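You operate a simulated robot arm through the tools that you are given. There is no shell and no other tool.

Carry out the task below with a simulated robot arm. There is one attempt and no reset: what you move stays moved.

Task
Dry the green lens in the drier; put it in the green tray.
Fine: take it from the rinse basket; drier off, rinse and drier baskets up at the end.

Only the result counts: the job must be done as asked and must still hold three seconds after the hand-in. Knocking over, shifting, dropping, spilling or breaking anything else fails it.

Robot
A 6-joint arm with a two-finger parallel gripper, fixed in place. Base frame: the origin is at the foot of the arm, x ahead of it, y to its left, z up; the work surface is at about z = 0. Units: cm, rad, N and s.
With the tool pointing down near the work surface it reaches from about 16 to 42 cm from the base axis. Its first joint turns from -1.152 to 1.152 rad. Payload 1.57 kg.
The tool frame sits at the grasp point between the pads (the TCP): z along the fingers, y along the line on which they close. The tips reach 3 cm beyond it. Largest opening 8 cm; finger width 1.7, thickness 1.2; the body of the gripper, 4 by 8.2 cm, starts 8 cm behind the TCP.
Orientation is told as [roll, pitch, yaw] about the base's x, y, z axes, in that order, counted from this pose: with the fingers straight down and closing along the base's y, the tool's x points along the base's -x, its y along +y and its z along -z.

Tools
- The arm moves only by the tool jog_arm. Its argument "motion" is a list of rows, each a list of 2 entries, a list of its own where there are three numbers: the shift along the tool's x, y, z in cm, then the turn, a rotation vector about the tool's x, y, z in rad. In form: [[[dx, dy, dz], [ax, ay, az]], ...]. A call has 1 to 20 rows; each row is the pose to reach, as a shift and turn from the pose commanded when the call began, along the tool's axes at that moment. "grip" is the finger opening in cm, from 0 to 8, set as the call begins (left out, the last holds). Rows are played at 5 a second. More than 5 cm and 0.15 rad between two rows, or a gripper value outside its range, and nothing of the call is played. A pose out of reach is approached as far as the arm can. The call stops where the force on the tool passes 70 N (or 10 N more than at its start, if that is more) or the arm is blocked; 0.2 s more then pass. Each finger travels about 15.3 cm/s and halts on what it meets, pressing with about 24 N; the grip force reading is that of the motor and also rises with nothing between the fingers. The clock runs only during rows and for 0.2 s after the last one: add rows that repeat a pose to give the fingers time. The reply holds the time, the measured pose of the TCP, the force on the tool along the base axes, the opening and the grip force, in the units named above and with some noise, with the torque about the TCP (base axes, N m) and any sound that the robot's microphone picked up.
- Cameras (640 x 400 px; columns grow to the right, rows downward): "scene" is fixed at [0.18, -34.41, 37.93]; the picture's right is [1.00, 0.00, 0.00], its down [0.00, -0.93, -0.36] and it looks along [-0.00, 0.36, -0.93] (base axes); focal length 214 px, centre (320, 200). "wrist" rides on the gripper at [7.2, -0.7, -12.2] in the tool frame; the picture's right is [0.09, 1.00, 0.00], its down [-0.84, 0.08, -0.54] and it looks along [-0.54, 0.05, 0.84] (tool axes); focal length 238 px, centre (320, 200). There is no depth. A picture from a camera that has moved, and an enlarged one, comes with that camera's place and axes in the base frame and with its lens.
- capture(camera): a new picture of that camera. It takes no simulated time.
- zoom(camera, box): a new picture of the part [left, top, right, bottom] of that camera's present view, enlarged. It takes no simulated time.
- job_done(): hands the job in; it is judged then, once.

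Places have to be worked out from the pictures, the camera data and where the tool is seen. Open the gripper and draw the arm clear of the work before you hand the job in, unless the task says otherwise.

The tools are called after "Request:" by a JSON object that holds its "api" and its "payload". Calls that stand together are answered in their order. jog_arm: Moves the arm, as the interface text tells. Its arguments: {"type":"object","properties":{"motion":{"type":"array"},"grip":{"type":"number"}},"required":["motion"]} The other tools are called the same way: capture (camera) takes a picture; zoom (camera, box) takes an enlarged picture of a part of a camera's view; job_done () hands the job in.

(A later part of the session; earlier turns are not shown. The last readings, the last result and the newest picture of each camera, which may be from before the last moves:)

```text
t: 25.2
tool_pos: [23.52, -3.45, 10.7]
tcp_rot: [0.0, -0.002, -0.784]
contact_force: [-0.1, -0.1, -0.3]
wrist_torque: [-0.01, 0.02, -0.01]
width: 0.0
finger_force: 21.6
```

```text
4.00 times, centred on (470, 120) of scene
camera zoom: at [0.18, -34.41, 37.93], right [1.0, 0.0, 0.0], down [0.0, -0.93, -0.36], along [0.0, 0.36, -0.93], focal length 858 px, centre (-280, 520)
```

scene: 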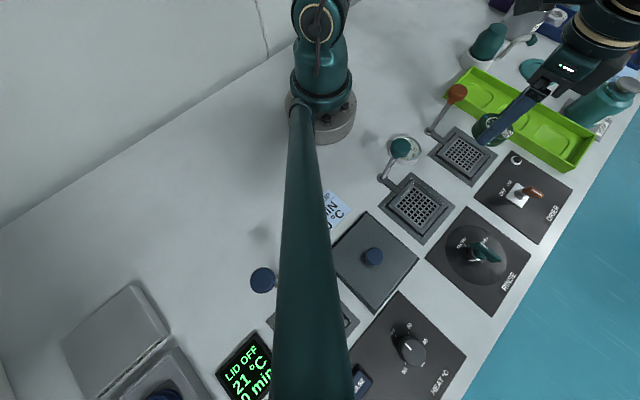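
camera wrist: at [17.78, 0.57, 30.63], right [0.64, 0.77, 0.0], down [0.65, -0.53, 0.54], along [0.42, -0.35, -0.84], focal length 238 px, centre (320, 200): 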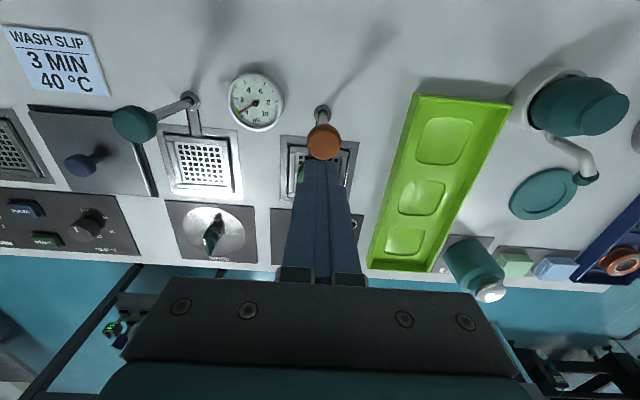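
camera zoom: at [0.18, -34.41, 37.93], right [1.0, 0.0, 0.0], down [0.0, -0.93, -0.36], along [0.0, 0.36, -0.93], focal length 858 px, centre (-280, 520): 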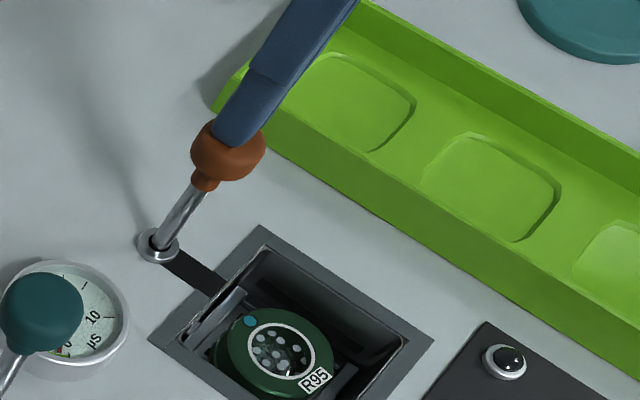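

Still descending freely. I'll continue until I feel the stop.

Request:
{"api": "jog_arm", "payload": {"motion": [[[0, 0, 0.25], [0, 0, 0]], [[0, 0, 0.5], [0, 0, 0]], [[0, 0, 0.75], [0, 0, 0]], [[0, 0, 1.0], [0, 0, 0]], [[0, 0, 1.0], [0, 0, 0]]]}}

Request:
{"api": "zoom", "payload": {"camera": "scene", "box": [420, 70, 520, 170]}}

```text
t: 26.4
tool_pos: [23.34, -3.39, 9.76]
tcp_rot: [0.0, -0.002, -0.782]
contact_force: [-0.3, -0.2, 0.2]
wrist_torque: [0.02, -0.01, 0.03]
width: 0.0
finger_force: 21.5
```

```text
4.00 times, centred on (470, 120) of scene
camera zoom: at [0.18, -34.41, 37.93], right [1.0, 0.0, 0.0], down [0.0, -0.93, -0.36], along [0.0, 0.36, -0.93], focal length 858 px, centre (-280, 520)
```

zoom: 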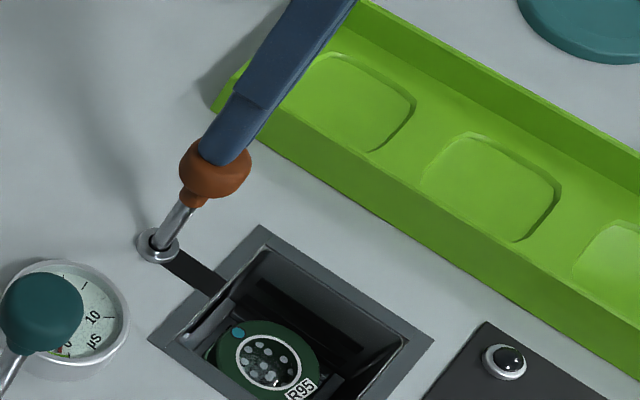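

The lens is below the surface and there's no stop yet. I'll continue in small steps.

Request:
{"api": "jog_arm", "payload": {"motion": [[[0, 0, 0.2], [0, 0, 0]], [[0, 0, 0.4], [0, 0, 0]], [[0, 0, 0.6], [0, 0, 0]], [[0, 0, 0.8], [0, 0, 0]], [[0, 0, 0.8], [0, 0, 0]]]}}

Request:
{"api": "zoom", "payload": {"camera": "scene", "box": [420, 70, 520, 170]}}

```text
t: 27.6
tool_pos: [23.26, -3.53, 8.92]
tcp_rot: [-0.001, -0.003, -0.781]
contact_force: [-0.2, 0.1, -0.9]
wrist_torque: [0.0, 0.0, 0.0]
width: 0.02
finger_force: 20.7
```

```text
4.00 times, centred on (470, 120) of scene
camera zoom: at [0.18, -34.41, 37.93], right [1.0, 0.0, 0.0], down [0.0, -0.93, -0.36], along [0.0, 0.36, -0.93], focal length 858 px, centre (-280, 520)
```

zoom: 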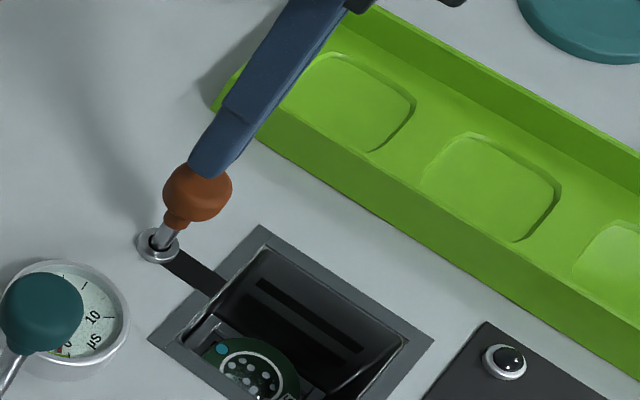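

The knob has dropped slightly ahead of the fingertips, and its neck is nearly at the collar. I'll press a bit further to confirm the bottom stop.

Request:
{"api": "jog_arm", "payload": {"motion": [[[0, 0, 0.2], [0, 0, 0]], [[0, 0, 0.4], [0, 0, 0]], [[0, 0, 0.6], [0, 0, 0]], [[0, 0, 0.7], [0, 0, 0]]]}}

Request:
{"api": "zoom", "payload": {"camera": "scene", "box": [420, 70, 520, 170]}}

```text
t: 28.6
tool_pos: [23.36, -3.36, 8.12]
tcp_rot: [0.0, -0.002, -0.781]
contact_force: [-0.6, 0.3, -0.5]
wrist_torque: [-0.01, 0.0, -0.01]
width: 0.0
finger_force: 21.3
```

```text
4.00 times, centred on (470, 120) of scene
camera zoom: at [0.18, -34.41, 37.93], right [1.0, 0.0, 0.0], down [0.0, -0.93, -0.36], along [0.0, 0.36, -0.93], focal length 858 px, centre (-280, 520)
```

zoom: 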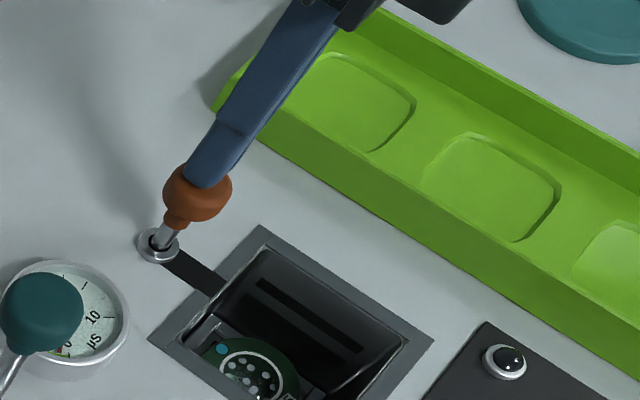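

The knob stayed put while the fingers closed the gap, so it rests on its bottom stop. One more gentle press will confirm a force reaction.

Request:
{"api": "jog_arm", "payload": {"motion": [[[0, 0, 0.15], [0, 0, 0]], [[0, 0, 0.3], [0, 0, 0]], [[0, 0, 0.4], [0, 0, 0]]]}}

```text
t: 29.5
tool_pos: [23.41, -3.46, 8.04]
tcp_rot: [0.003, 0.0, -0.782]
contact_force: [-2.0, 1.7, 6.1]
wrist_torque: [0.08, 0.12, -0.04]
width: 0.0
finger_force: 21.6
stopped in row 3: the force on the tool passed its limit at 74 N (the readings are from after the stop); the commanded pose is now the measured one
```

The bottom stop is confirmed, with the knob top at z≈5.0 in the down position. I'll retreat up and move toward the drier switch for a close look.

Request:
{"api": "jog_arm", "payload": {"motion": [[[0, 0, -0.5], [0, 0, 0]], [[0, 0, -2.5], [0, 0, 0]], [[0, 0, -5], [0, 0, 0]], [[0, 0, -8], [0, 0, 0]], [[0, 0, -8], [0, 0, 0]]]}}

Request:
{"api": "jog_arm", "payload": {"motion": [[[-3, 0, 0], [0, 0, 0]], [[-6, 0, 0], [0, 0, 0]], [[-9, -0.3, 0], [0, 0, 0]], [[-12, -0.6, 0], [0, 0, 0]], [[-15, -0.9, 0], [0, 0, 0]], [[-17, -1.1, 0], [0, 0, 0]], [[-17, -1.1, 0], [0, 0, 0]]], "grip": 5}}

Request:
{"api": "capture", "payload": {"camera": "wrist"}}

Request:
{"api": "zoom", "payload": {"camera": "scene", "box": [400, 70, 600, 250]}}

```text
t: 30.7
tool_pos: [23.33, -3.46, 15.99]
tcp_rot: [0.003, -0.002, -0.781]
contact_force: [0.8, -0.5, 0.3]
wrist_torque: [0.02, 0.04, -0.03]
width: 0.0
finger_force: 21.1
```

```text
t: 32.3
tool_pos: [34.42, -16.23, 16.22]
tcp_rot: [0.002, 0.0, -0.781]
contact_force: [-0.3, 0.0, -0.7]
wrist_torque: [0.02, -0.04, -0.01]
width: 5.0
finger_force: 0.0
```

```text
taken
camera wrist: at [28.97, -11.69, 28.39], right [0.64, 0.77, 0.0], down [0.65, -0.54, 0.54], along [0.42, -0.34, -0.84], focal length 238 px, centre (320, 200)
```

wrist: 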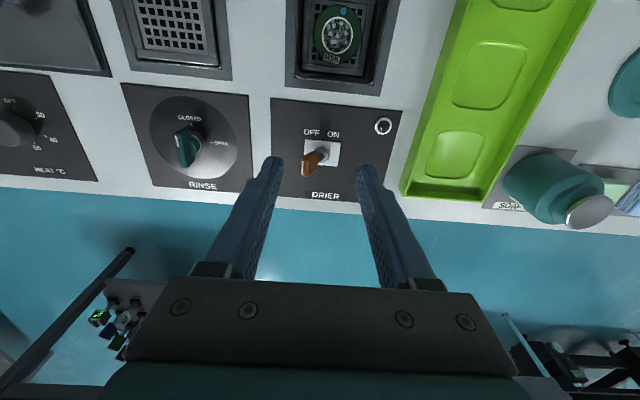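

```text
2.22 times, centred on (500, 160) of scene
camera zoom: at [0.18, -34.41, 37.93], right [1.0, 0.0, 0.0], down [0.0, -0.93, -0.36], along [0.0, 0.36, -0.93], focal length 477 px, centre (-80, 289)
```

zoom: 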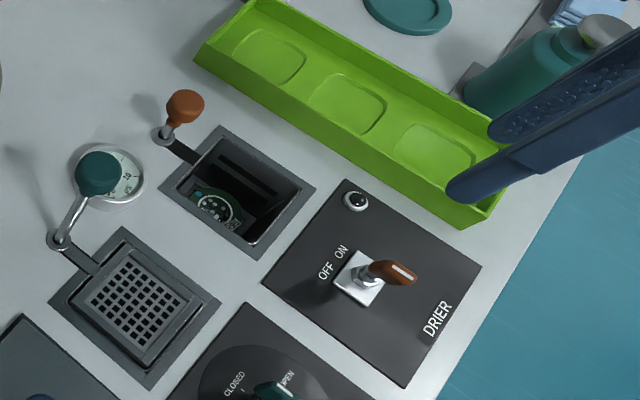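

The basket stays down with the lens deep in the chamber. I'll zoom in on the toggle to get its lever geometry.

Request:
{"api": "zoom", "payload": {"camera": "wrist", "box": [260, 90, 410, 210]}}

Request:
{"api": "zoom", "payload": {"camera": "scene", "box": [490, 160, 570, 225]}}

```text
3.33 times, centred on (335, 150) of wrist
camera zoom: at [28.97, -11.69, 28.39], right [0.64, 0.77, 0.0], down [0.65, -0.54, 0.54], along [0.42, -0.34, -0.84], focal length 794 px, centre (270, 367)
```

zoom: 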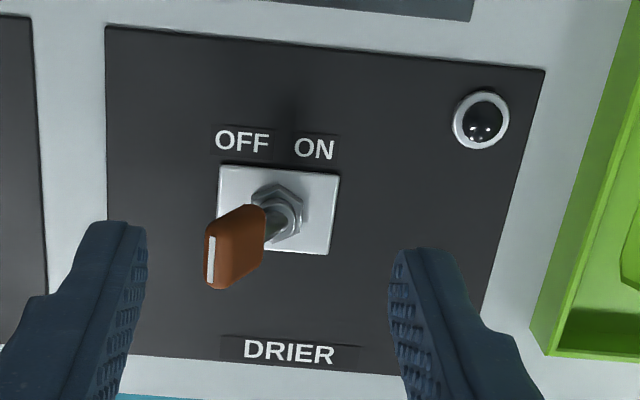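

```text
6.15 times, centred on (530, 192) of scene
camera zoom: at [0.18, -34.41, 37.93], right [1.0, 0.0, 0.0], down [0.0, -0.93, -0.36], along [0.0, 0.36, -0.93], focal length 1320 px, centre (-972, 246)
```

zoom: 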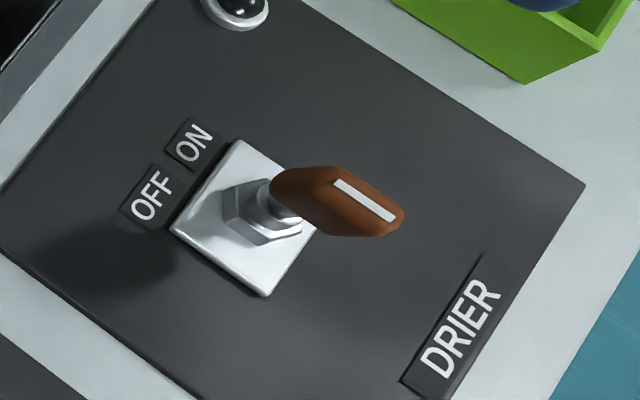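

The toggle paddle leans to the OFF side (tool −y). Its tip is at about tool (−3.9, −1.1) from the TCP at z≈5, and its pivot is near (−3.6, +0.6). I'll tilt the tool slightly outward for reach and come above the paddle with the fingers 5 cm open.

Request:
{"api": "jog_arm", "payload": {"motion": [[[-1, -0.2, 1.5], [0, -0.1, 0]], [[-2, -0.4, 3], [0, -0.2, 0]], [[-3, -0.6, 4.5], [0, -0.3, 0]], [[-3.4, -0.7, 6], [0, -0.3, 0]], [[-3.4, -0.7, 6], [0, -0.3, 0]]], "grip": 5}}

Request:
{"api": "capture", "payload": {"camera": "wrist"}}

Request:
{"api": "zoom", "payload": {"camera": "scene", "box": [460, 110, 620, 250]}}

```text
t: 33.5
tool_pos: [36.48, -19.28, 10.09]
tcp_rot: [0.002, -0.301, -0.782]
contact_force: [0.8, 0.2, 0.0]
wrist_torque: [-0.02, 0.01, -0.01]
width: 5.04
finger_force: 0.1
```

```text
taken
camera wrist: at [28.6, -12.31, 19.62], right [0.64, 0.77, -0.03], down [0.51, -0.4, 0.77], along [0.58, -0.5, -0.64], focal length 238 px, centre (320, 200)
```

wrist: 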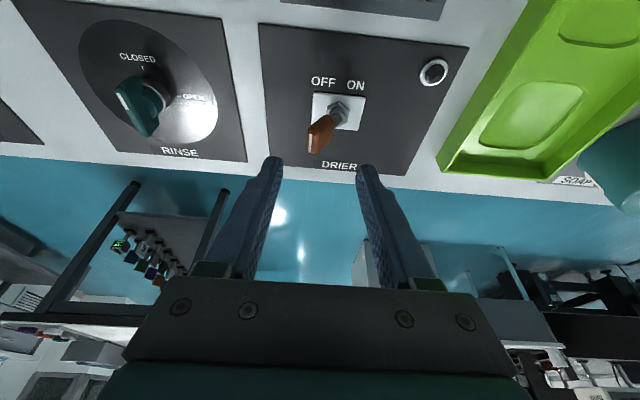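

```text
2.86 times, centred on (540, 180) of scene
camera zoom: at [0.18, -34.41, 37.93], right [1.0, 0.0, 0.0], down [0.0, -0.93, -0.36], along [0.0, 0.36, -0.93], focal length 613 px, centre (-309, 257)
```

zoom: 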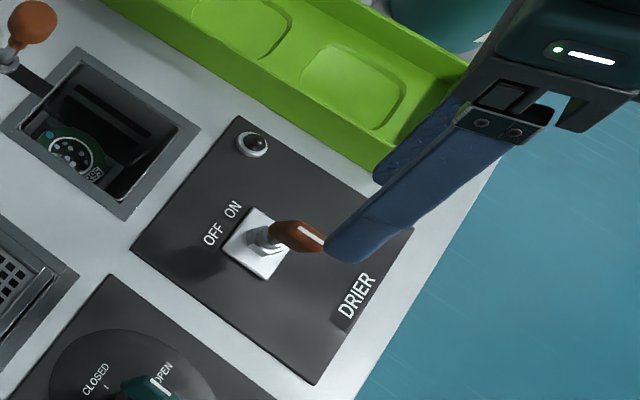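

By averaging both cameras, I put the paddle tip at about (36.3, −20.0, 5), roughly centred between the open fingers. I'll lower straight down so the fingers straddle it, with the tips at z≈2.8.

Request:
{"api": "jog_arm", "payload": {"motion": [[[0.3, 0, 0.96], [0, 0, 0]], [[0.6, 0, 1.92], [0, 0, 0]], [[0.9, 0, 2.88], [0, 0, 0]], [[1.15, 0, 3.7], [0, 0, 0]], [[1.3, 0, 4.2], [0, 0, 0]], [[1.3, 0, 4.2], [0, 0, 0]]]}}

Request:
{"api": "zoom", "payload": {"camera": "wrist", "box": [220, 60, 440, 210]}}

Request:
{"api": "zoom", "payload": {"camera": "scene", "box": [460, 110, 620, 250]}}

```text
t: 34.9
tool_pos: [36.58, -19.17, 5.7]
tcp_rot: [0.0, -0.301, -0.782]
contact_force: [-0.2, 0.1, 0.6]
wrist_torque: [0.0, 0.02, -0.01]
width: 4.99
finger_force: 0.0
```

```text
2.67 times, centred on (330, 135) of wrist
camera zoom: at [28.62, -12.2, 15.2], right [0.64, 0.77, -0.03], down [0.51, -0.4, 0.77], along [0.58, -0.5, -0.64], focal length 636 px, centre (293, 373)
```

zoom: 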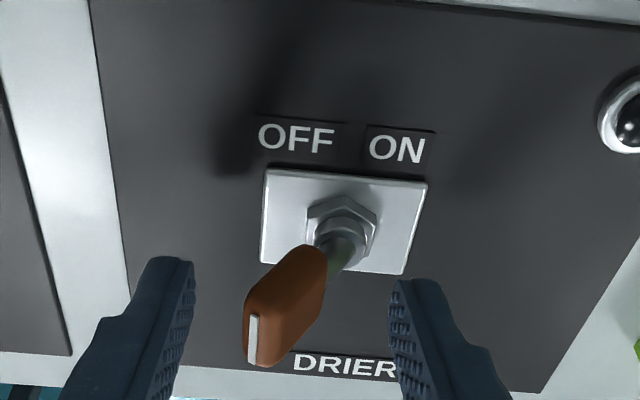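

```text
2.86 times, centred on (540, 180) of scene
camera zoom: at [0.18, -34.41, 37.93], right [1.0, 0.0, 0.0], down [0.0, -0.93, -0.36], along [0.0, 0.36, -0.93], focal length 613 px, centre (-309, 257)
```

zoom: 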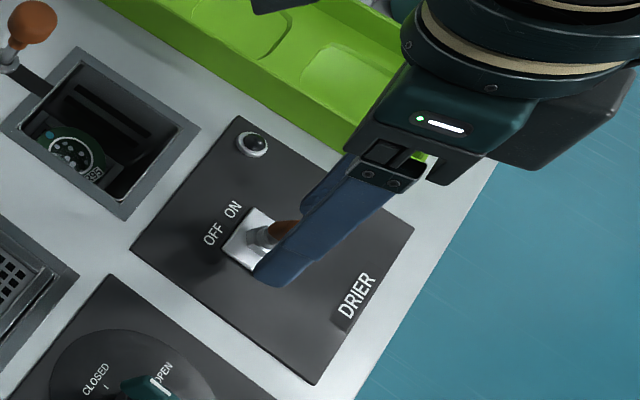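

The paddle sits between the fingers. I'll push toward ON (tool +y) in small steps.

Request:
{"api": "jog_arm", "payload": {"motion": [[[0, 0.5, 0], [0, 0, 0]], [[0, 1.0, 0], [0, 0, 0]], [[0, 1.4, 0], [0, 0, 0]], [[0, 1.8, 0], [0, 0, 0]], [[0, 2.2, 0], [0, 0, 0]], [[0, 2.6, 0], [0, 0, 0]], [[0, 2.6, 0], [0, 0, 0]]]}}

Request:
{"api": "zoom", "payload": {"camera": "wrist", "box": [220, 60, 440, 210]}}

```text
t: 36.5
tool_pos: [38.5, -17.11, 5.38]
tcp_rot: [0.001, -0.304, -0.783]
contact_force: [-0.1, -0.4, 0.1]
wrist_torque: [-0.04, 0.0, -0.03]
width: 5.06
finger_force: 0.0
```

```text
2.67 times, centred on (330, 135) of wrist
camera zoom: at [30.58, -10.28, 15.04], right [0.64, 0.77, -0.03], down [0.51, -0.4, 0.77], along [0.58, -0.5, -0.64], focal length 636 px, centre (293, 373)
```

zoom: 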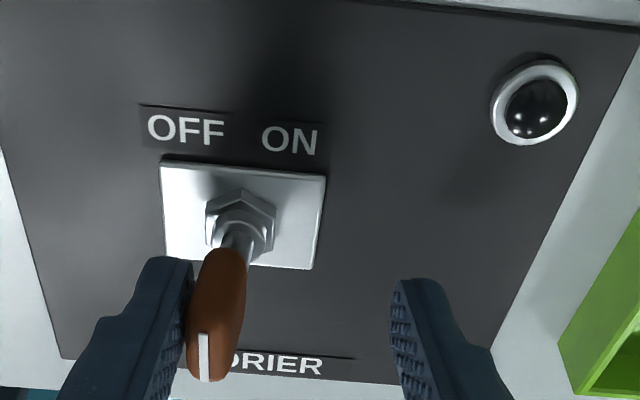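

The paddle is being carried along and now stands roughly upright. I'll continue pushing toward ON.

Request:
{"api": "jog_arm", "payload": {"motion": [[[0, 0.3, 0], [0, 0, 0]], [[0, 0.6, 0], [0, 0, 0]], [[0, 0.9, 0], [0, 0, 0]], [[0, 1.2, 0], [0, 0, 0]], [[0, 1.2, 0], [0, 0, 0]]]}}

Request:
{"api": "zoom", "payload": {"camera": "wrist", "box": [220, 60, 440, 210]}}

```text
t: 37.7
tool_pos: [39.38, -16.4, 5.77]
tcp_rot: [0.001, -0.302, -0.782]
contact_force: [-0.5, -0.9, -0.4]
wrist_torque: [0.01, 0.0, -0.03]
width: 5.01
finger_force: 0.3
heard: click
```

```text
2.67 times, centred on (330, 135) of wrist
camera zoom: at [31.5, -9.52, 15.22], right [0.64, 0.77, -0.03], down [0.51, -0.4, 0.77], along [0.58, -0.5, -0.64], focal length 636 px, centre (293, 373)
```

zoom: 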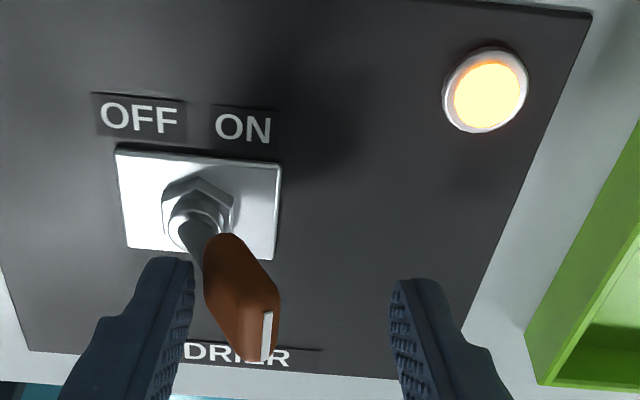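

There was a click and the lamp is lit, so the drier is ON. I'll hold position, let time pass, and check the lens for droplets.

Request:
{"api": "jog_arm", "payload": {"motion": [[[0, 0, 0], [0, 0, 0]], [[0, 0, 0], [0, 0, 0]], [[0, 0, 0], [0, 0, 0]], [[0, 0, 0], [0, 0, 0]], [[0, 0, 0], [0, 0, 0]], [[0, 0, 0], [0, 0, 0]], [[0, 0, 0], [0, 0, 0]], [[0, 0, 0], [0, 0, 0]], [[0, 0, 0], [0, 0, 0]], [[0, 0, 0], [0, 0, 0]], [[0, 0, 0], [0, 0, 0]], [[0, 0, 0], [0, 0, 0]], [[0, 0, 0], [0, 0, 0]], [[0, 0, 0], [0, 0, 0]], [[0, 0, 0], [0, 0, 0]], [[0, 0, 0], [0, 0, 0]], [[0, 0, 0], [0, 0, 0]], [[0, 0, 0], [0, 0, 0]], [[0, 0, 0], [0, 0, 0]], [[0, 0, 0], [0, 0, 0]]]}}

Request:
{"api": "zoom", "payload": {"camera": "scene", "box": [420, 90, 560, 210]}}

Request:
{"api": "capture", "payload": {"camera": "wrist"}}

```text
t: 41.9
tool_pos: [39.37, -16.44, 5.81]
tcp_rot: [0.003, -0.303, -0.782]
contact_force: [-0.3, 0.1, 0.5]
wrist_torque: [0.0, 0.03, -0.04]
width: 5.02
finger_force: 0.2
```

```text
3.33 times, centred on (490, 150) of scene
camera zoom: at [0.18, -34.41, 37.93], right [1.0, 0.0, 0.0], down [0.0, -0.93, -0.36], along [0.0, 0.36, -0.93], focal length 715 px, centre (-247, 367)
```

zoom: 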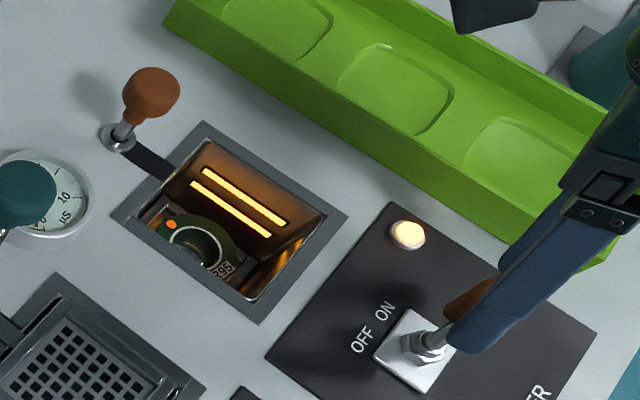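

```text
taken
camera wrist: at [31.49, -9.52, 15.22], right [0.64, 0.77, -0.03], down [0.51, -0.4, 0.77], along [0.58, -0.5, -0.64], focal length 238 px, centre (320, 200)
```

wrist: 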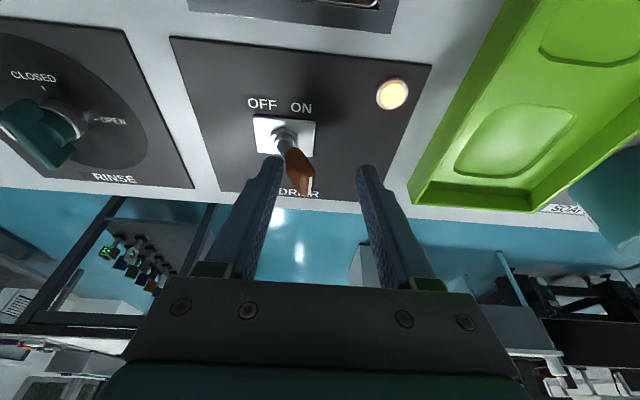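

The heater glows and the lens's indicator dot has turned from blue to orange. I'll zoom in on the lens to see whether the droplets are gone.

Request:
{"api": "zoom", "payload": {"camera": "scene", "box": [455, 140, 500, 180]}}

```text
10.00 times, centred on (478, 160) of scene
camera zoom: at [0.18, -34.41, 37.93], right [1.0, 0.0, 0.0], down [0.0, -0.93, -0.36], along [0.0, 0.36, -0.93], focal length 2145 px, centre (-1255, 600)
```

zoom: 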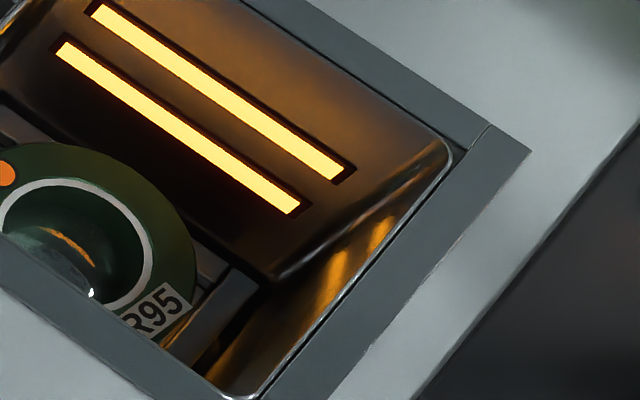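

The droplets are gone and the dot is orange, so the lens is dry. I'll switch the drier OFF now by moving the straddling fingers in tool −y.

Request:
{"api": "jog_arm", "payload": {"motion": [[[0, -0.6, 0], [0, 0, 0]], [[0, -1.2, 0], [0, 0, 0]], [[0, -1.8, 0], [0, 0, 0]], [[0, -2.3, 0], [0, 0, 0]], [[0, -2.8, 0], [0, 0, 0]], [[0, -3.2, 0], [0, 0, 0]], [[0, -3.6, 0], [0, 0, 0]], [[0, -4.0, 0], [0, 0, 0]], [[0, -4.4, 0], [0, 0, 0]], [[0, -4.4, 0], [0, 0, 0]]]}}

Request:
{"api": "zoom", "payload": {"camera": "wrist", "box": [220, 60, 440, 210]}}

```text
t: 44.1
tool_pos: [36.18, -19.48, 5.6]
tcp_rot: [0.002, -0.301, -0.782]
contact_force: [0.2, 0.5, -0.5]
wrist_torque: [-0.01, 0.0, -0.02]
width: 5.08
finger_force: 0.1
```

```text
2.67 times, centred on (330, 135) of wrist
camera zoom: at [28.31, -12.58, 15.16], right [0.64, 0.77, -0.03], down [0.51, -0.4, 0.77], along [0.58, -0.5, -0.64], focal length 636 px, centre (293, 373)
```

zoom: 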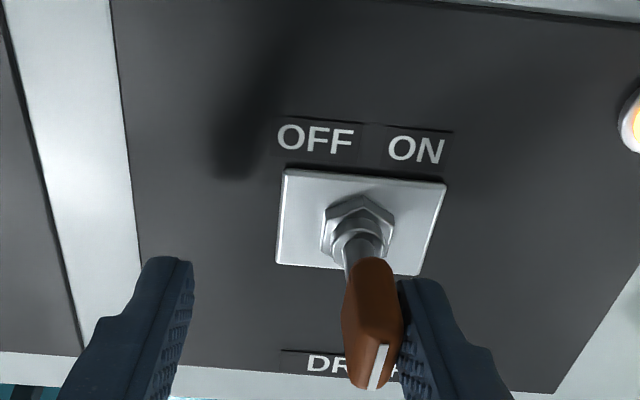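

The paddle is near upright but still ON. I'll continue pushing toward OFF.

Request:
{"api": "jog_arm", "payload": {"motion": [[[0, -0.3, 0], [0, 0, 0]], [[0, -0.6, 0], [0, 0, 0]], [[0, -0.9, 0], [0, 0, 0]], [[0, -1.2, 0], [0, 0, 0]], [[0, -1.2, 0], [0, 0, 0]]]}}

Request:
{"api": "capture", "payload": {"camera": "wrist"}}

Request:
{"api": "zoom", "payload": {"camera": "scene", "box": [420, 90, 560, 210]}}

```text
t: 45.3
tool_pos: [35.51, -20.39, 5.58]
tcp_rot: [0.002, -0.302, -0.784]
contact_force: [1.4, 2.8, -0.6]
wrist_torque: [0.05, -0.02, -0.02]
width: 5.31
finger_force: 1.9
```

```text
taken
camera wrist: at [27.51, -13.49, 15.12], right [0.64, 0.77, -0.03], down [0.51, -0.4, 0.77], along [0.58, -0.5, -0.64], focal length 238 px, centre (320, 200)
```

wrist: 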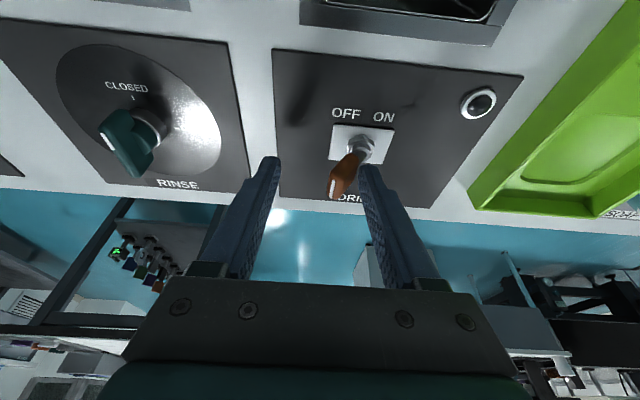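

```text
3.33 times, centred on (490, 150) of scene
camera zoom: at [0.18, -34.41, 37.93], right [1.0, 0.0, 0.0], down [0.0, -0.93, -0.36], along [0.0, 0.36, -0.93], focal length 715 px, centre (-247, 367)
```

zoom: 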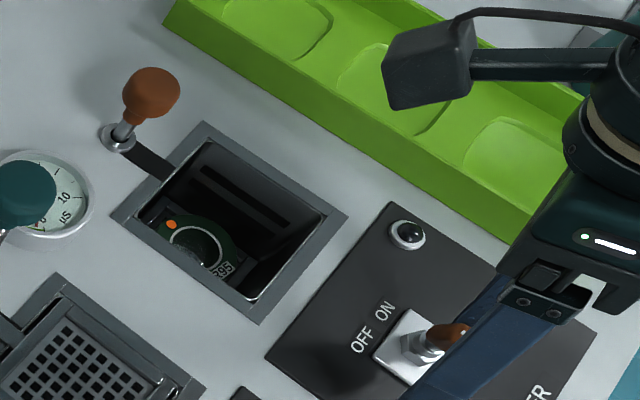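

The drier is OFF: the lamp is dark and the heater is no longer glowing. I'll ease off the paddle and rise straight up, restoring the vertical tool.

Request:
{"api": "jog_arm", "payload": {"motion": [[[0, 0.4, 0], [0, 0, 0]], [[0, 0.8, 0], [0, 0, 0]], [[-0.6, 0.8, -1.9], [0, 0, 0]], [[-1.2, 0.8, -3.8], [0, 0, 0]], [[-2.1, 0.8, -6.7], [0, 0, 0]], [[-3.0, 0.8, -9.6], [0, 0, 0]], [[-3.0, 0.8, -9.6], [0, 0, 0]]]}}

Request:
{"api": "jog_arm", "payload": {"motion": [[[0, 0, 0], [0, 0.1, 0]], [[0, 0, 0], [0, 0.2, 0]], [[0, 0, 0], [0, 0.3, 0]], [[0, 0, 0], [0, 0.3, 0]]]}}

Request:
{"api": "capture", "payload": {"camera": "wrist"}}

Request:
{"api": "zoom", "payload": {"camera": "scene", "box": [400, 70, 600, 250]}}

```text
t: 46.9
tool_pos: [35.74, -19.54, 15.74]
tcp_rot: [0.002, -0.302, -0.781]
contact_force: [0.9, -0.6, -0.6]
wrist_torque: [0.02, -0.01, -0.02]
width: 4.98
finger_force: 0.0
```

```text
t: 47.9
tool_pos: [34.38, -19.21, 14.77]
tcp_rot: [0.0, 0.001, -0.782]
contact_force: [0.6, -0.1, 0.4]
wrist_torque: [0.02, 0.0, -0.01]
width: 5.01
finger_force: 0.0
out of reach, approached as far as the arm can: row 3, 4
```

```text
taken
camera wrist: at [28.83, -14.62, 27.14], right [0.64, 0.77, 0.0], down [0.65, -0.54, 0.54], along [0.42, -0.34, -0.84], focal length 238 px, centre (320, 200)
```

wrist: 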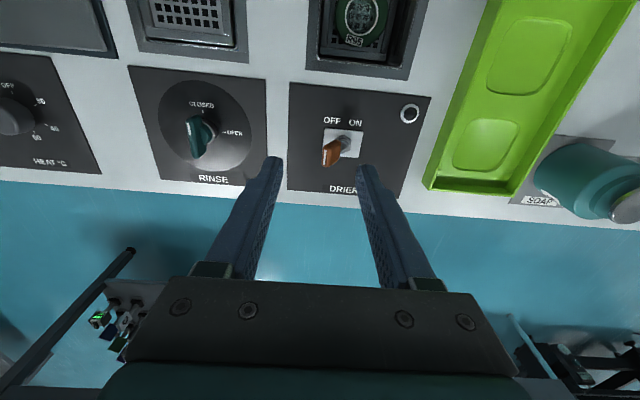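

```text
2.22 times, centred on (500, 160) of scene
camera zoom: at [0.18, -34.41, 37.93], right [1.0, 0.0, 0.0], down [0.0, -0.93, -0.36], along [0.0, 0.36, -0.93], focal length 477 px, centre (-80, 289)
```

zoom: 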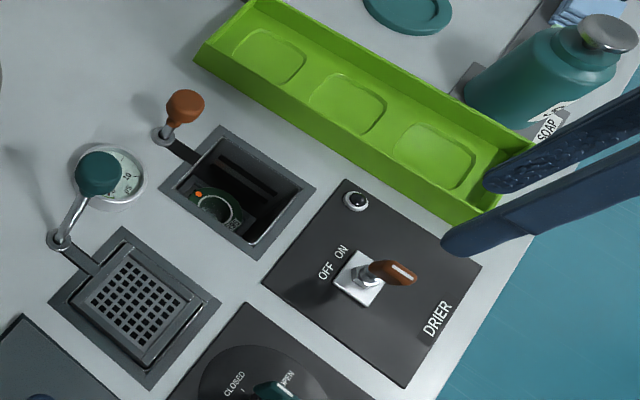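

Everything looks right: toggle OFF, and the basket still down with the dry lens. I'll come back inward toward the drier knob in two stages, since the last pose was at the reach limit.

Request:
{"api": "jog_arm", "payload": {"motion": [[[2, 0, 0], [0, 0, 0]], [[4, 0, 0], [0, 0, 0]], [[6, 0, 0], [0, 0, 0]], [[8, 0, 0], [0, 0, 0]], [[8, 0, 0], [0, 0, 0]]]}}

```text
t: 49.1
tool_pos: [28.55, -13.51, 14.91]
tcp_rot: [0.003, -0.003, -0.782]
contact_force: [0.4, -0.1, -0.4]
wrist_torque: [-0.01, 0.02, 0.0]
width: 4.99
finger_force: 0.0
```

The commanded pose is back in range. The knob axis at (23.35, −3.45) is 10.8 along tool x and 3.5 along tool y. I'll move above it with the fingers open.

Request:
{"api": "jog_arm", "payload": {"motion": [[[2.5, 0.8, 0], [0, 0, 0]], [[5, 1.6, 0], [0, 0, 0]], [[7.5, 2.4, 0], [0, 0, 0]], [[10, 3.2, 0], [0, 0, 0]], [[10.79, 3.5, 0], [0, 0, 0]], [[10.79, 3.5, 0], [0, 0, 0]]], "grip": 6}}

Request:
{"api": "capture", "payload": {"camera": "wrist"}}

Request:
{"api": "zoom", "payload": {"camera": "wrist", "box": [250, 80, 400, 200]}}

```text
t: 50.5
tool_pos: [23.8, -3.29, 15.09]
tcp_rot: [0.003, 0.001, -0.783]
contact_force: [0.0, 0.1, 0.5]
wrist_torque: [-0.03, -0.01, 0.02]
width: 5.99
finger_force: 0.1
```

```text
taken
camera wrist: at [18.1, 1.3, 27.35], right [0.64, 0.77, 0.0], down [0.65, -0.54, 0.54], along [0.42, -0.34, -0.84], focal length 238 px, centre (320, 200)
```

wrist: 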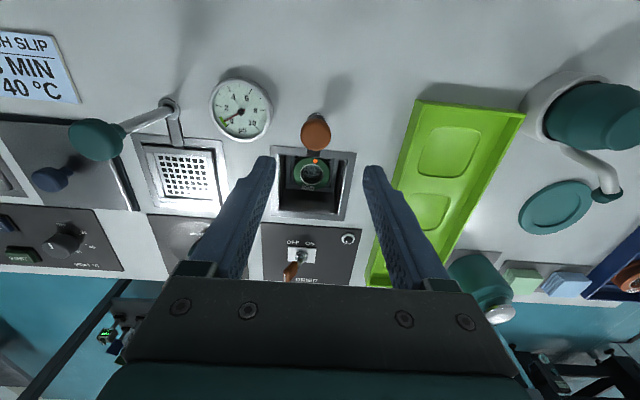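

```text
3.33 times, centred on (325, 140) of wrist
camera zoom: at [18.1, 1.3, 27.35], right [0.64, 0.77, 0.0], down [0.65, -0.54, 0.54], along [0.42, -0.34, -0.84], focal length 794 px, centre (303, 400)
```

zoom: 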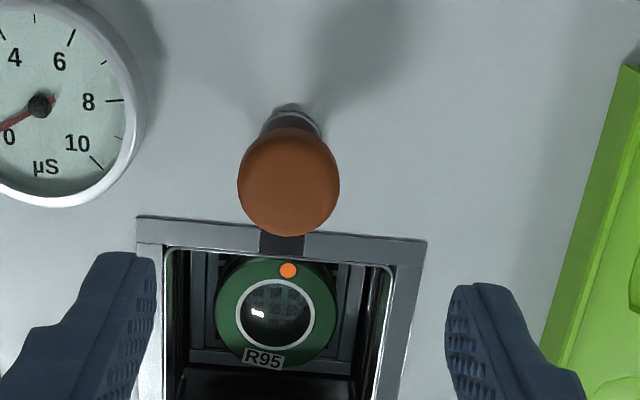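

The lens shows no droplets and an orange dot. The knob centre is about 0.47 cm toward tool −y, so I'll correct and descend around the knob head with the tips at z≈2.8.

Request:
{"api": "jog_arm", "payload": {"motion": [[[0, -0.47, 0.5], [0, 0, 0]], [[0, -0.47, 3], [0, 0, 0]], [[0, -0.47, 5.5], [0, 0, 0]], [[0, -0.47, 7.5], [0, 0, 0]], [[0, -0.47, 9.2], [0, 0, 0]], [[0, -0.47, 9.2], [0, 0, 0]]], "grip": 6}}

Request:
{"api": "zoom", "payload": {"camera": "wrist", "box": [230, 100, 410, 240]}}

Request:
{"api": "zoom", "payload": {"camera": "scene", "box": [420, 70, 520, 170]}}

```text
t: 51.9
tool_pos: [23.26, -3.69, 5.56]
tcp_rot: [0.002, -0.001, -0.78]
contact_force: [-1.2, -0.1, -0.5]
wrist_torque: [-0.01, 0.0, 0.01]
width: 5.99
finger_force: 0.0
```

```text
2.86 times, centred on (320, 170) of wrist
camera zoom: at [17.73, 0.84, 17.76], right [0.64, 0.77, 0.0], down [0.65, -0.53, 0.54], along [0.42, -0.34, -0.84], focal length 681 px, centre (320, 286)
```

zoom: 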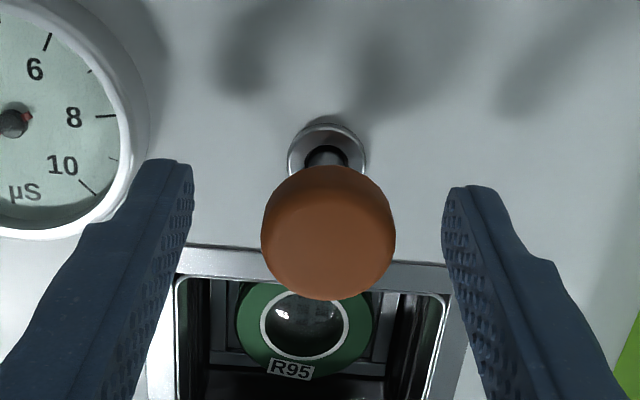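

```text
4.00 times, centred on (470, 120) of scene
camera zoom: at [0.18, -34.41, 37.93], right [1.0, 0.0, 0.0], down [0.0, -0.93, -0.36], along [0.0, 0.36, -0.93], focal length 858 px, centre (-280, 520)
```

zoom: 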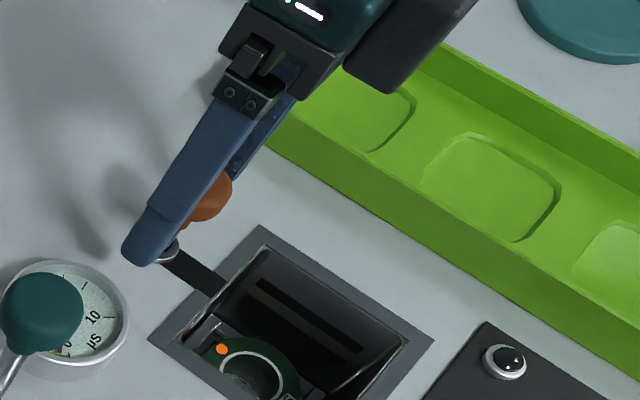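

The knob is centred between the fingers to within about 0.15 cm. I'll make a tiny correction and close on the knob head.

Request:
{"api": "jog_arm", "payload": {"motion": [[[0, 0.13, 0], [0, 0, 0]], [[0, 0.13, 0], [0, 0, 0]]], "grip": 6}}

Request:
{"api": "jog_arm", "payload": {"motion": [[[0, 0, 0], [0, 0, 0]], [[0, 0, 0], [0, 0, 0]], [[0, 0, 0], [0, 0, 0]], [[0, 0, 0], [0, 0, 0]]], "grip": 1.5}}

```text
t: 52.5
tool_pos: [23.37, -3.67, 5.6]
tcp_rot: [0.002, -0.001, -0.782]
contact_force: [-0.9, 0.5, 0.0]
wrist_torque: [-0.04, 0.01, -0.03]
width: 6.0
finger_force: 0.0
```

```text
t: 53.5
tool_pos: [23.37, -3.56, 5.51]
tcp_rot: [0.006, -0.002, -0.783]
contact_force: [7.0, 19.9, -3.5]
wrist_torque: [0.2, 0.0, 0.0]
width: 2.95
finger_force: 39.0
```

The knob is gripped (2.95 cm), but there's a ~20 N side load along tool +y from a small misalignment. I'll ease the hand by about 0.1 cm in that direction to relieve it.

Request:
{"api": "jog_arm", "payload": {"motion": [[[0.02, 0.05, 0], [0, 0, 0]], [[0.04, 0.1, 0], [0, 0, 0]], [[0.04, 0.1, 0], [0, 0, 0]]]}}

```text
t: 54.3
tool_pos: [23.5, -3.6, 5.84]
tcp_rot: [0.003, -0.004, -0.782]
contact_force: [8.0, -7.4, -4.1]
wrist_torque: [0.04, -0.01, -0.31]
width: 2.96
finger_force: 39.7
```

The side load is mostly relieved. I'll now pull the knob up slowly.

Request:
{"api": "jog_arm", "payload": {"motion": [[[-0.02, 0, -0.2], [0, 0, 0]], [[-0.02, 0, -0.4], [0, 0, 0]], [[-0.02, 0, -0.6], [0, 0, 0]], [[-0.02, 0, -0.8], [0, 0, 0]], [[-0.02, 0, -1.0], [0, 0, 0]], [[-0.02, 0, -1.2], [0, 0, 0]]]}}

Request:
{"api": "zoom", "payload": {"camera": "scene", "box": [420, 70, 520, 170]}}

```text
t: 55.7
tool_pos: [23.39, -3.66, 7.08]
tcp_rot: [0.004, -0.007, -0.782]
contact_force: [20.4, -19.0, -4.9]
wrist_torque: [0.22, 0.23, -0.08]
width: 2.97
finger_force: 39.2
```

```text
4.00 times, centred on (470, 120) of scene
camera zoom: at [0.18, -34.41, 37.93], right [1.0, 0.0, 0.0], down [0.0, -0.93, -0.36], along [0.0, 0.36, -0.93], focal length 858 px, centre (-280, 520)
```

zoom: 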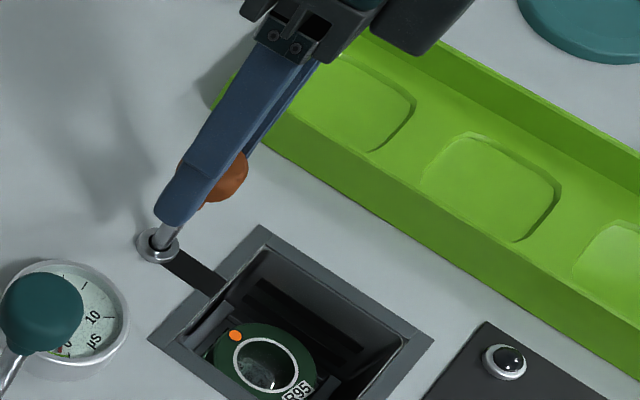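

The basket is rising with the lens on it. The side load is about 28 N along tool −x, so I'll shift slightly that way while I continue pulling up.

Request:
{"api": "jog_arm", "payload": {"motion": [[[-0.04, 0, 0], [0, 0, 0]], [[-0.08, 0, -0.1], [0, 0, 0]], [[-0.08, 0, -0.3], [0, 0, 0]], [[-0.08, 0, -0.5], [0, 0, 0]], [[-0.08, 0, -0.7], [0, 0, 0]], [[-0.08, 0, -0.9], [0, 0, 0]], [[-0.08, 0, -1.1], [0, 0, 0]]]}}

Request:
{"api": "zoom", "payload": {"camera": "scene", "box": [420, 70, 520, 170]}}

```text
t: 57.3
tool_pos: [23.48, -3.5, 8.07]
tcp_rot: [-0.001, -0.001, -0.781]
contact_force: [2.9, -24.2, -5.0]
wrist_torque: [-0.14, -0.28, -0.1]
width: 2.95
finger_force: 39.4
```

```text
4.00 times, centred on (470, 120) of scene
camera zoom: at [0.18, -34.41, 37.93], right [1.0, 0.0, 0.0], down [0.0, -0.93, -0.36], along [0.0, 0.36, -0.93], focal length 858 px, centre (-280, 520)
```

zoom: 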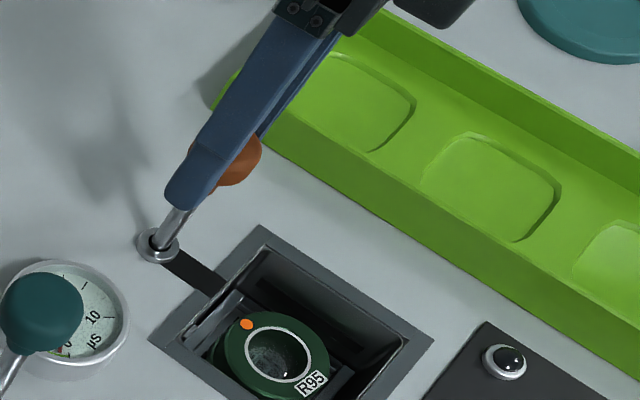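

Rising smoothly. The load is about (−19, −15) N in tool x/y, so I'll nudge slightly that way and continue up.

Request:
{"api": "jog_arm", "payload": {"motion": [[[-0.05, -0.06, 0], [0, 0, 0]], [[-0.06, -0.07, -0.2], [0, 0, 0]], [[-0.06, -0.07, -0.4], [0, 0, 0]], [[-0.06, -0.07, -0.6], [0, 0, 0]], [[-0.06, -0.07, -0.8], [0, 0, 0]], [[-0.06, -0.07, -1.0], [0, 0, 0]], [[-0.06, -0.07, -1.2], [0, 0, 0]], [[-0.06, -0.07, -1.4], [0, 0, 0]]]}}

Request:
{"api": "zoom", "payload": {"camera": "scene", "box": [420, 70, 520, 170]}}

```text
t: 59.1
tool_pos: [23.35, -3.61, 9.31]
tcp_rot: [0.004, 0.002, -0.785]
contact_force: [-0.6, 30.0, -5.0]
wrist_torque: [-0.11, 0.03, 0.26]
width: 2.97
finger_force: 39.5
```

```text
4.00 times, centred on (470, 120) of scene
camera zoom: at [0.18, -34.41, 37.93], right [1.0, 0.0, 0.0], down [0.0, -0.93, -0.36], along [0.0, 0.36, -0.93], focal length 858 px, centre (-280, 520)
```

zoom: 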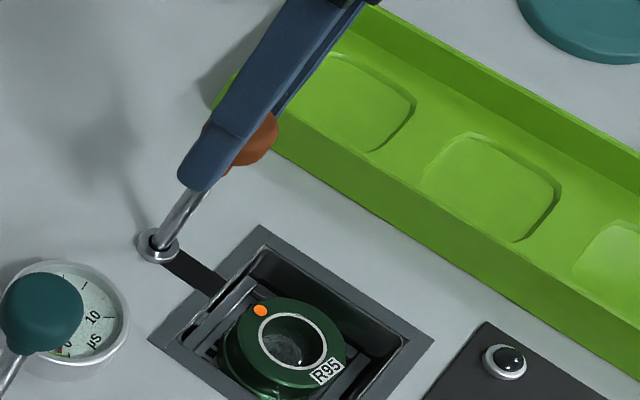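

The basket keeps rising, about 3.8 cm so far. I'll counter the side load and continue.

Request:
{"api": "jog_arm", "payload": {"motion": [[[0.05, 0.05, 0], [0, 0, 0]], [[0.05, 0.05, -0.2], [0, 0, 0]], [[0.05, 0.05, -0.4], [0, 0, 0]], [[0.05, 0.05, -0.6], [0, 0, 0]], [[0.05, 0.05, -0.8], [0, 0, 0]], [[0.05, 0.05, -1.0], [0, 0, 0]], [[0.05, 0.05, -1.2], [0, 0, 0]]]}}

Request:
{"api": "zoom", "payload": {"camera": "scene", "box": [420, 70, 520, 170]}}

```text
t: 60.7
tool_pos: [23.48, -3.69, 10.67]
tcp_rot: [0.002, -0.001, -0.781]
contact_force: [4.2, 12.2, -5.3]
wrist_torque: [0.26, 0.51, 0.09]
width: 2.96
finger_force: 39.4
```

```text
4.00 times, centred on (470, 120) of scene
camera zoom: at [0.19, -34.41, 37.93], right [1.0, 0.0, 0.0], down [0.0, -0.93, -0.36], along [0.0, 0.36, -0.93], focal length 858 px, centre (-280, 520)
```

zoom: 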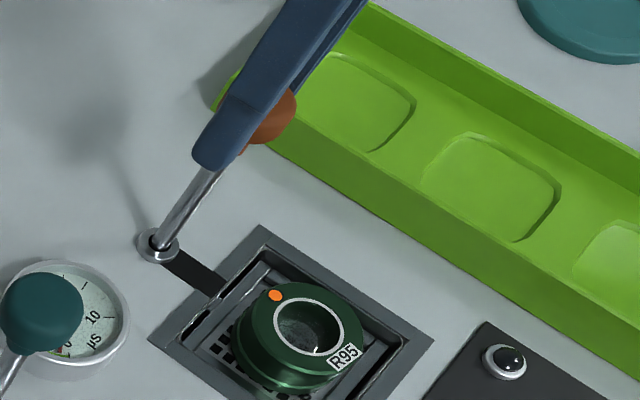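

The basket is nearly up. I'll continue in small steps toward the top stop.

Request:
{"api": "jog_arm", "payload": {"motion": [[[0.02, 0.03, -0.15], [0, 0, 0]], [[0.02, 0.03, -0.3], [0, 0, 0]], [[0.02, 0.03, -0.45], [0, 0, 0]], [[0.02, 0.03, -0.6], [0, 0, 0]], [[0.02, 0.03, -0.6], [0, 0, 0]]]}}

Request:
{"api": "zoom", "payload": {"camera": "scene", "box": [420, 70, 520, 170]}}

```text
t: 61.9
tool_pos: [23.38, -3.59, 11.26]
tcp_rot: [0.001, -0.004, -0.782]
contact_force: [3.4, -18.9, -3.7]
wrist_torque: [0.09, 0.28, -0.18]
width: 2.97
finger_force: 39.3
```

```text
4.00 times, centred on (470, 120) of scene
camera zoom: at [0.18, -34.41, 37.93], right [1.0, 0.0, 0.0], down [0.0, -0.93, -0.36], along [0.0, 0.36, -0.93], focal length 858 px, centre (-280, 520)
```

zoom: 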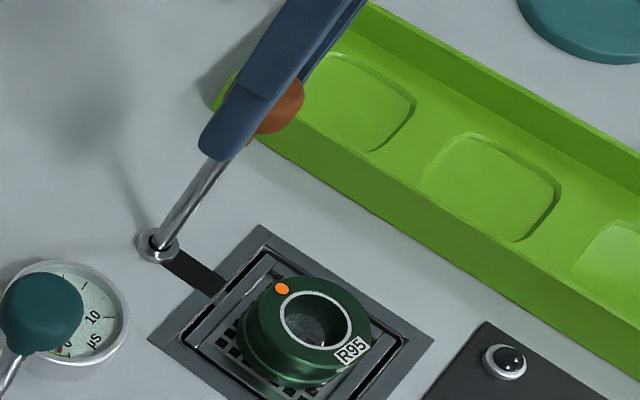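

The arm bar is still just below its slot, so there's a little way to go. I'll pull in small steps.

Request:
{"api": "jog_arm", "payload": {"motion": [[[-0.03, -0.04, -0.1], [0, 0, 0]], [[-0.03, -0.04, -0.2], [0, 0, 0]], [[-0.03, -0.04, -0.3], [0, 0, 0]], [[-0.03, -0.04, -0.4], [0, 0, 0]], [[-0.03, -0.04, -0.4], [0, 0, 0]]]}}

Request:
{"api": "zoom", "payload": {"camera": "scene", "box": [420, 70, 520, 170]}}

```text
t: 63.1
tool_pos: [23.42, -3.64, 11.72]
tcp_rot: [0.005, -0.004, -0.782]
contact_force: [11.0, 10.3, -3.6]
wrist_torque: [-0.19, -0.22, 0.22]
width: 2.98
finger_force: 38.7
```

```text
4.00 times, centred on (470, 120) of scene
camera zoom: at [0.19, -34.41, 37.93], right [1.0, 0.0, 0.0], down [0.0, -0.93, -0.36], along [0.0, 0.36, -0.93], focal length 858 px, centre (-280, 520)
```

zoom: 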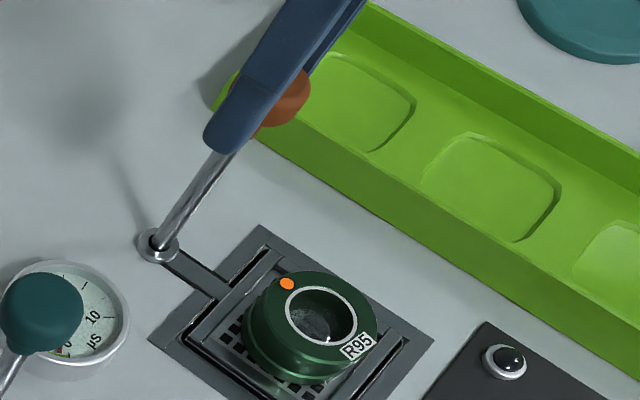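

The arm bar is back flush in its slot. I'll pull a few more millimetres to find the upper stop.

Request:
{"api": "jog_arm", "payload": {"motion": [[[0, 0.02, -0.1], [0, 0, 0]], [[0, 0.02, -0.2], [0, 0, 0]], [[0, 0.02, -0.3], [0, 0, 0]], [[0, 0.02, -0.3], [0, 0, 0]]]}}

Request:
{"api": "zoom", "payload": {"camera": "scene", "box": [420, 70, 520, 170]}}

```text
t: 64.1
tool_pos: [23.34, -3.59, 11.88]
tcp_rot: [0.003, -0.002, -0.782]
contact_force: [16.5, 14.0, -35.6]
wrist_torque: [0.09, -0.05, 0.04]
width: 2.99
finger_force: 39.4
```

```text
4.00 times, centred on (470, 120) of scene
camera zoom: at [0.19, -34.41, 37.93], right [1.0, 0.0, 0.0], down [0.0, -0.93, -0.36], along [0.0, 0.36, -0.93], focal length 858 px, centre (-280, 520)
```

zoom: 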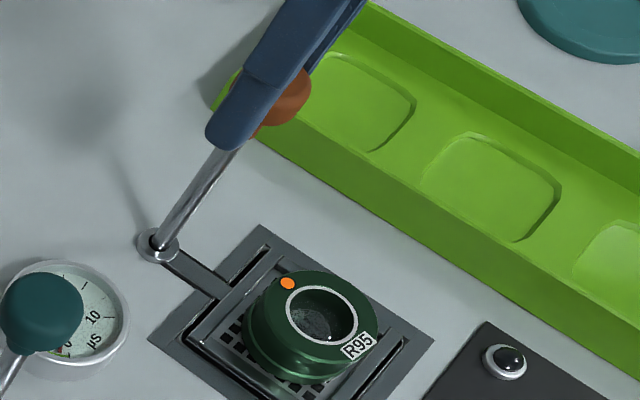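

Upper stop reached, with −36 N vertical. I'll open the fingers to release and check that the basket stays up.

Request:
{"api": "jog_arm", "payload": {"motion": [[[0, 0, 0.05], [0, 0, 0]], [[0, 0, 0.05], [0, 0, 0]]]}}

Request:
{"api": "jog_arm", "payload": {"motion": [[[0, 0, 0], [0, 0, 0]], [[0, 0, 0], [0, 0, 0]], [[0, 0, 0], [0, 0, 0]]], "grip": 6.5}}

Request:
{"api": "zoom", "payload": {"camera": "scene", "box": [420, 70, 520, 170]}}

```text
t: 64.7
tool_pos: [23.29, -3.68, 11.81]
tcp_rot: [0.004, -0.003, -0.782]
contact_force: [4.5, 22.7, -0.2]
wrist_torque: [-0.15, -0.29, 0.15]
width: 2.97
finger_force: 39.4
```

```text
t: 65.5
tool_pos: [23.3, -3.63, 11.85]
tcp_rot: [0.002, -0.001, -0.784]
contact_force: [-0.1, -0.2, -0.2]
wrist_torque: [0.01, 0.0, 0.0]
width: 6.53
finger_force: 0.0
```

```text
4.00 times, centred on (470, 120) of scene
camera zoom: at [0.18, -34.41, 37.93], right [1.0, 0.0, 0.0], down [0.0, -0.93, -0.36], along [0.0, 0.36, -0.93], focal length 858 px, centre (-280, 520)
```

zoom: 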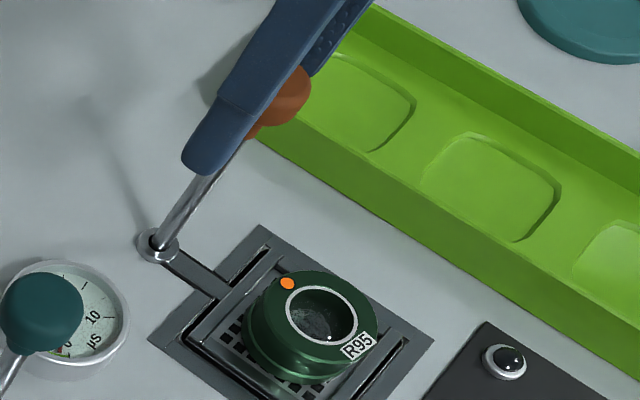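

The knob was released and the basket holds in the up position. I'll rise and move over the lens, where it was set down at about (29.4, −9.65).

Request:
{"api": "jog_arm", "payload": {"motion": [[[0, 0, -1], [0, 0, 0]], [[0, 0, -3], [0, 0, 0]], [[0, 0, -5.5], [0, 0, 0]], [[-2.5, 0, -5.5], [0, 0, 0]], [[-5, 0, -5.5], [0, 0, 0]], [[-7.5, 0, -5.5], [0, 0, 0]], [[-8.5, 0, -5.5], [0, 0, 0]], [[-8.5, 0, -5.5], [0, 0, 0]]], "grip": 8}}

Request:
{"api": "jog_arm", "payload": {"motion": [[[0, 0, 2.5], [0, 0, 0]], [[0, 0, 5], [0, 0, 0]], [[0, 0, 7.5], [0, 0, 0]], [[0, 0, 8.5], [0, 0, 0]], [[0, 0, 8.5], [0, 0, 0]]], "grip": 8}}

Request:
{"api": "zoom", "payload": {"camera": "wrist", "box": [240, 60, 400, 200]}}

```text
t: 67.3
tool_pos: [29.4, -9.68, 17.41]
tcp_rot: [0.002, -0.003, -0.781]
contact_force: [0.2, -0.2, 0.4]
wrist_torque: [-0.01, 0.03, 0.0]
width: 8.01
finger_force: 0.1
```

```text
t: 68.5
tool_pos: [29.4, -9.59, 8.95]
tcp_rot: [0.002, -0.004, -0.782]
contact_force: [1.1, 0.7, 0.7]
wrist_torque: [0.02, 0.02, 0.01]
width: 7.99
finger_force: 0.1
```

```text
2.86 times, centred on (320, 130) of wrist
camera zoom: at [23.92, -4.97, 21.14], right [0.64, 0.77, 0.0], down [0.65, -0.53, 0.54], along [0.42, -0.34, -0.84], focal length 681 px, centre (320, 400)
```

zoom: 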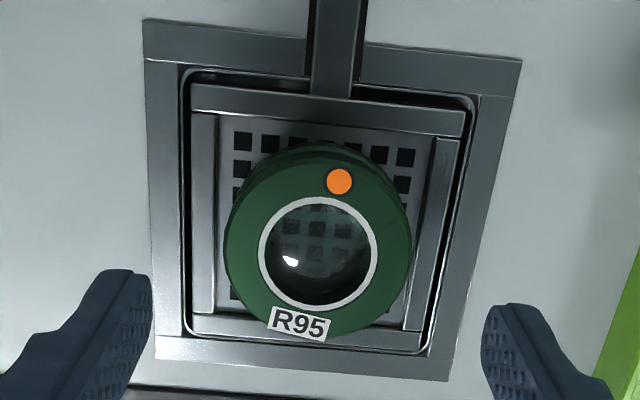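

The lens is dry (no droplets, orange dot) and well aligned under the gripper. I'll descend to the same grasp height, z≈3.95.

Request:
{"api": "jog_arm", "payload": {"motion": [[[0, -0.06, 1.5], [0, 0, 0]], [[0, -0.06, 3], [0, 0, 0]], [[0, -0.06, 4.2], [0, 0, 0]], [[0, -0.06, 5.0], [0, 0, 0]], [[0, -0.06, 5.0], [0, 0, 0]]]}}

Request:
{"api": "zoom", "payload": {"camera": "wrist", "box": [220, 80, 420, 220]}}

```text
t: 69.7
tool_pos: [29.35, -9.6, 3.96]
tcp_rot: [0.002, -0.002, -0.783]
contact_force: [0.3, 0.7, -0.1]
wrist_torque: [0.0, 0.0, -0.01]
width: 8.02
finger_force: 0.2
```

```text
2.86 times, centred on (320, 150) of wrist
camera zoom: at [23.81, -4.97, 16.14], right [0.64, 0.77, 0.0], down [0.65, -0.53, 0.54], along [0.42, -0.34, -0.84], focal length 681 px, centre (320, 343)
```

zoom: 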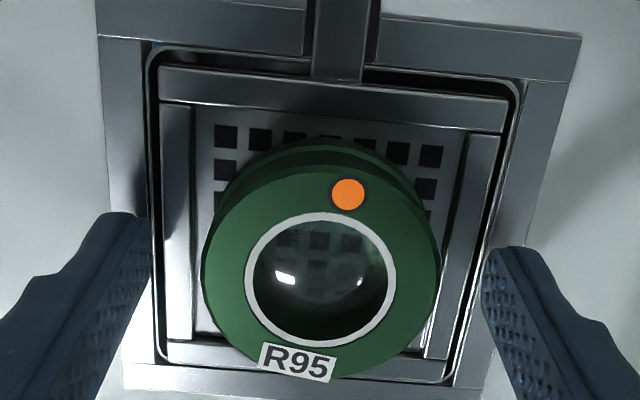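

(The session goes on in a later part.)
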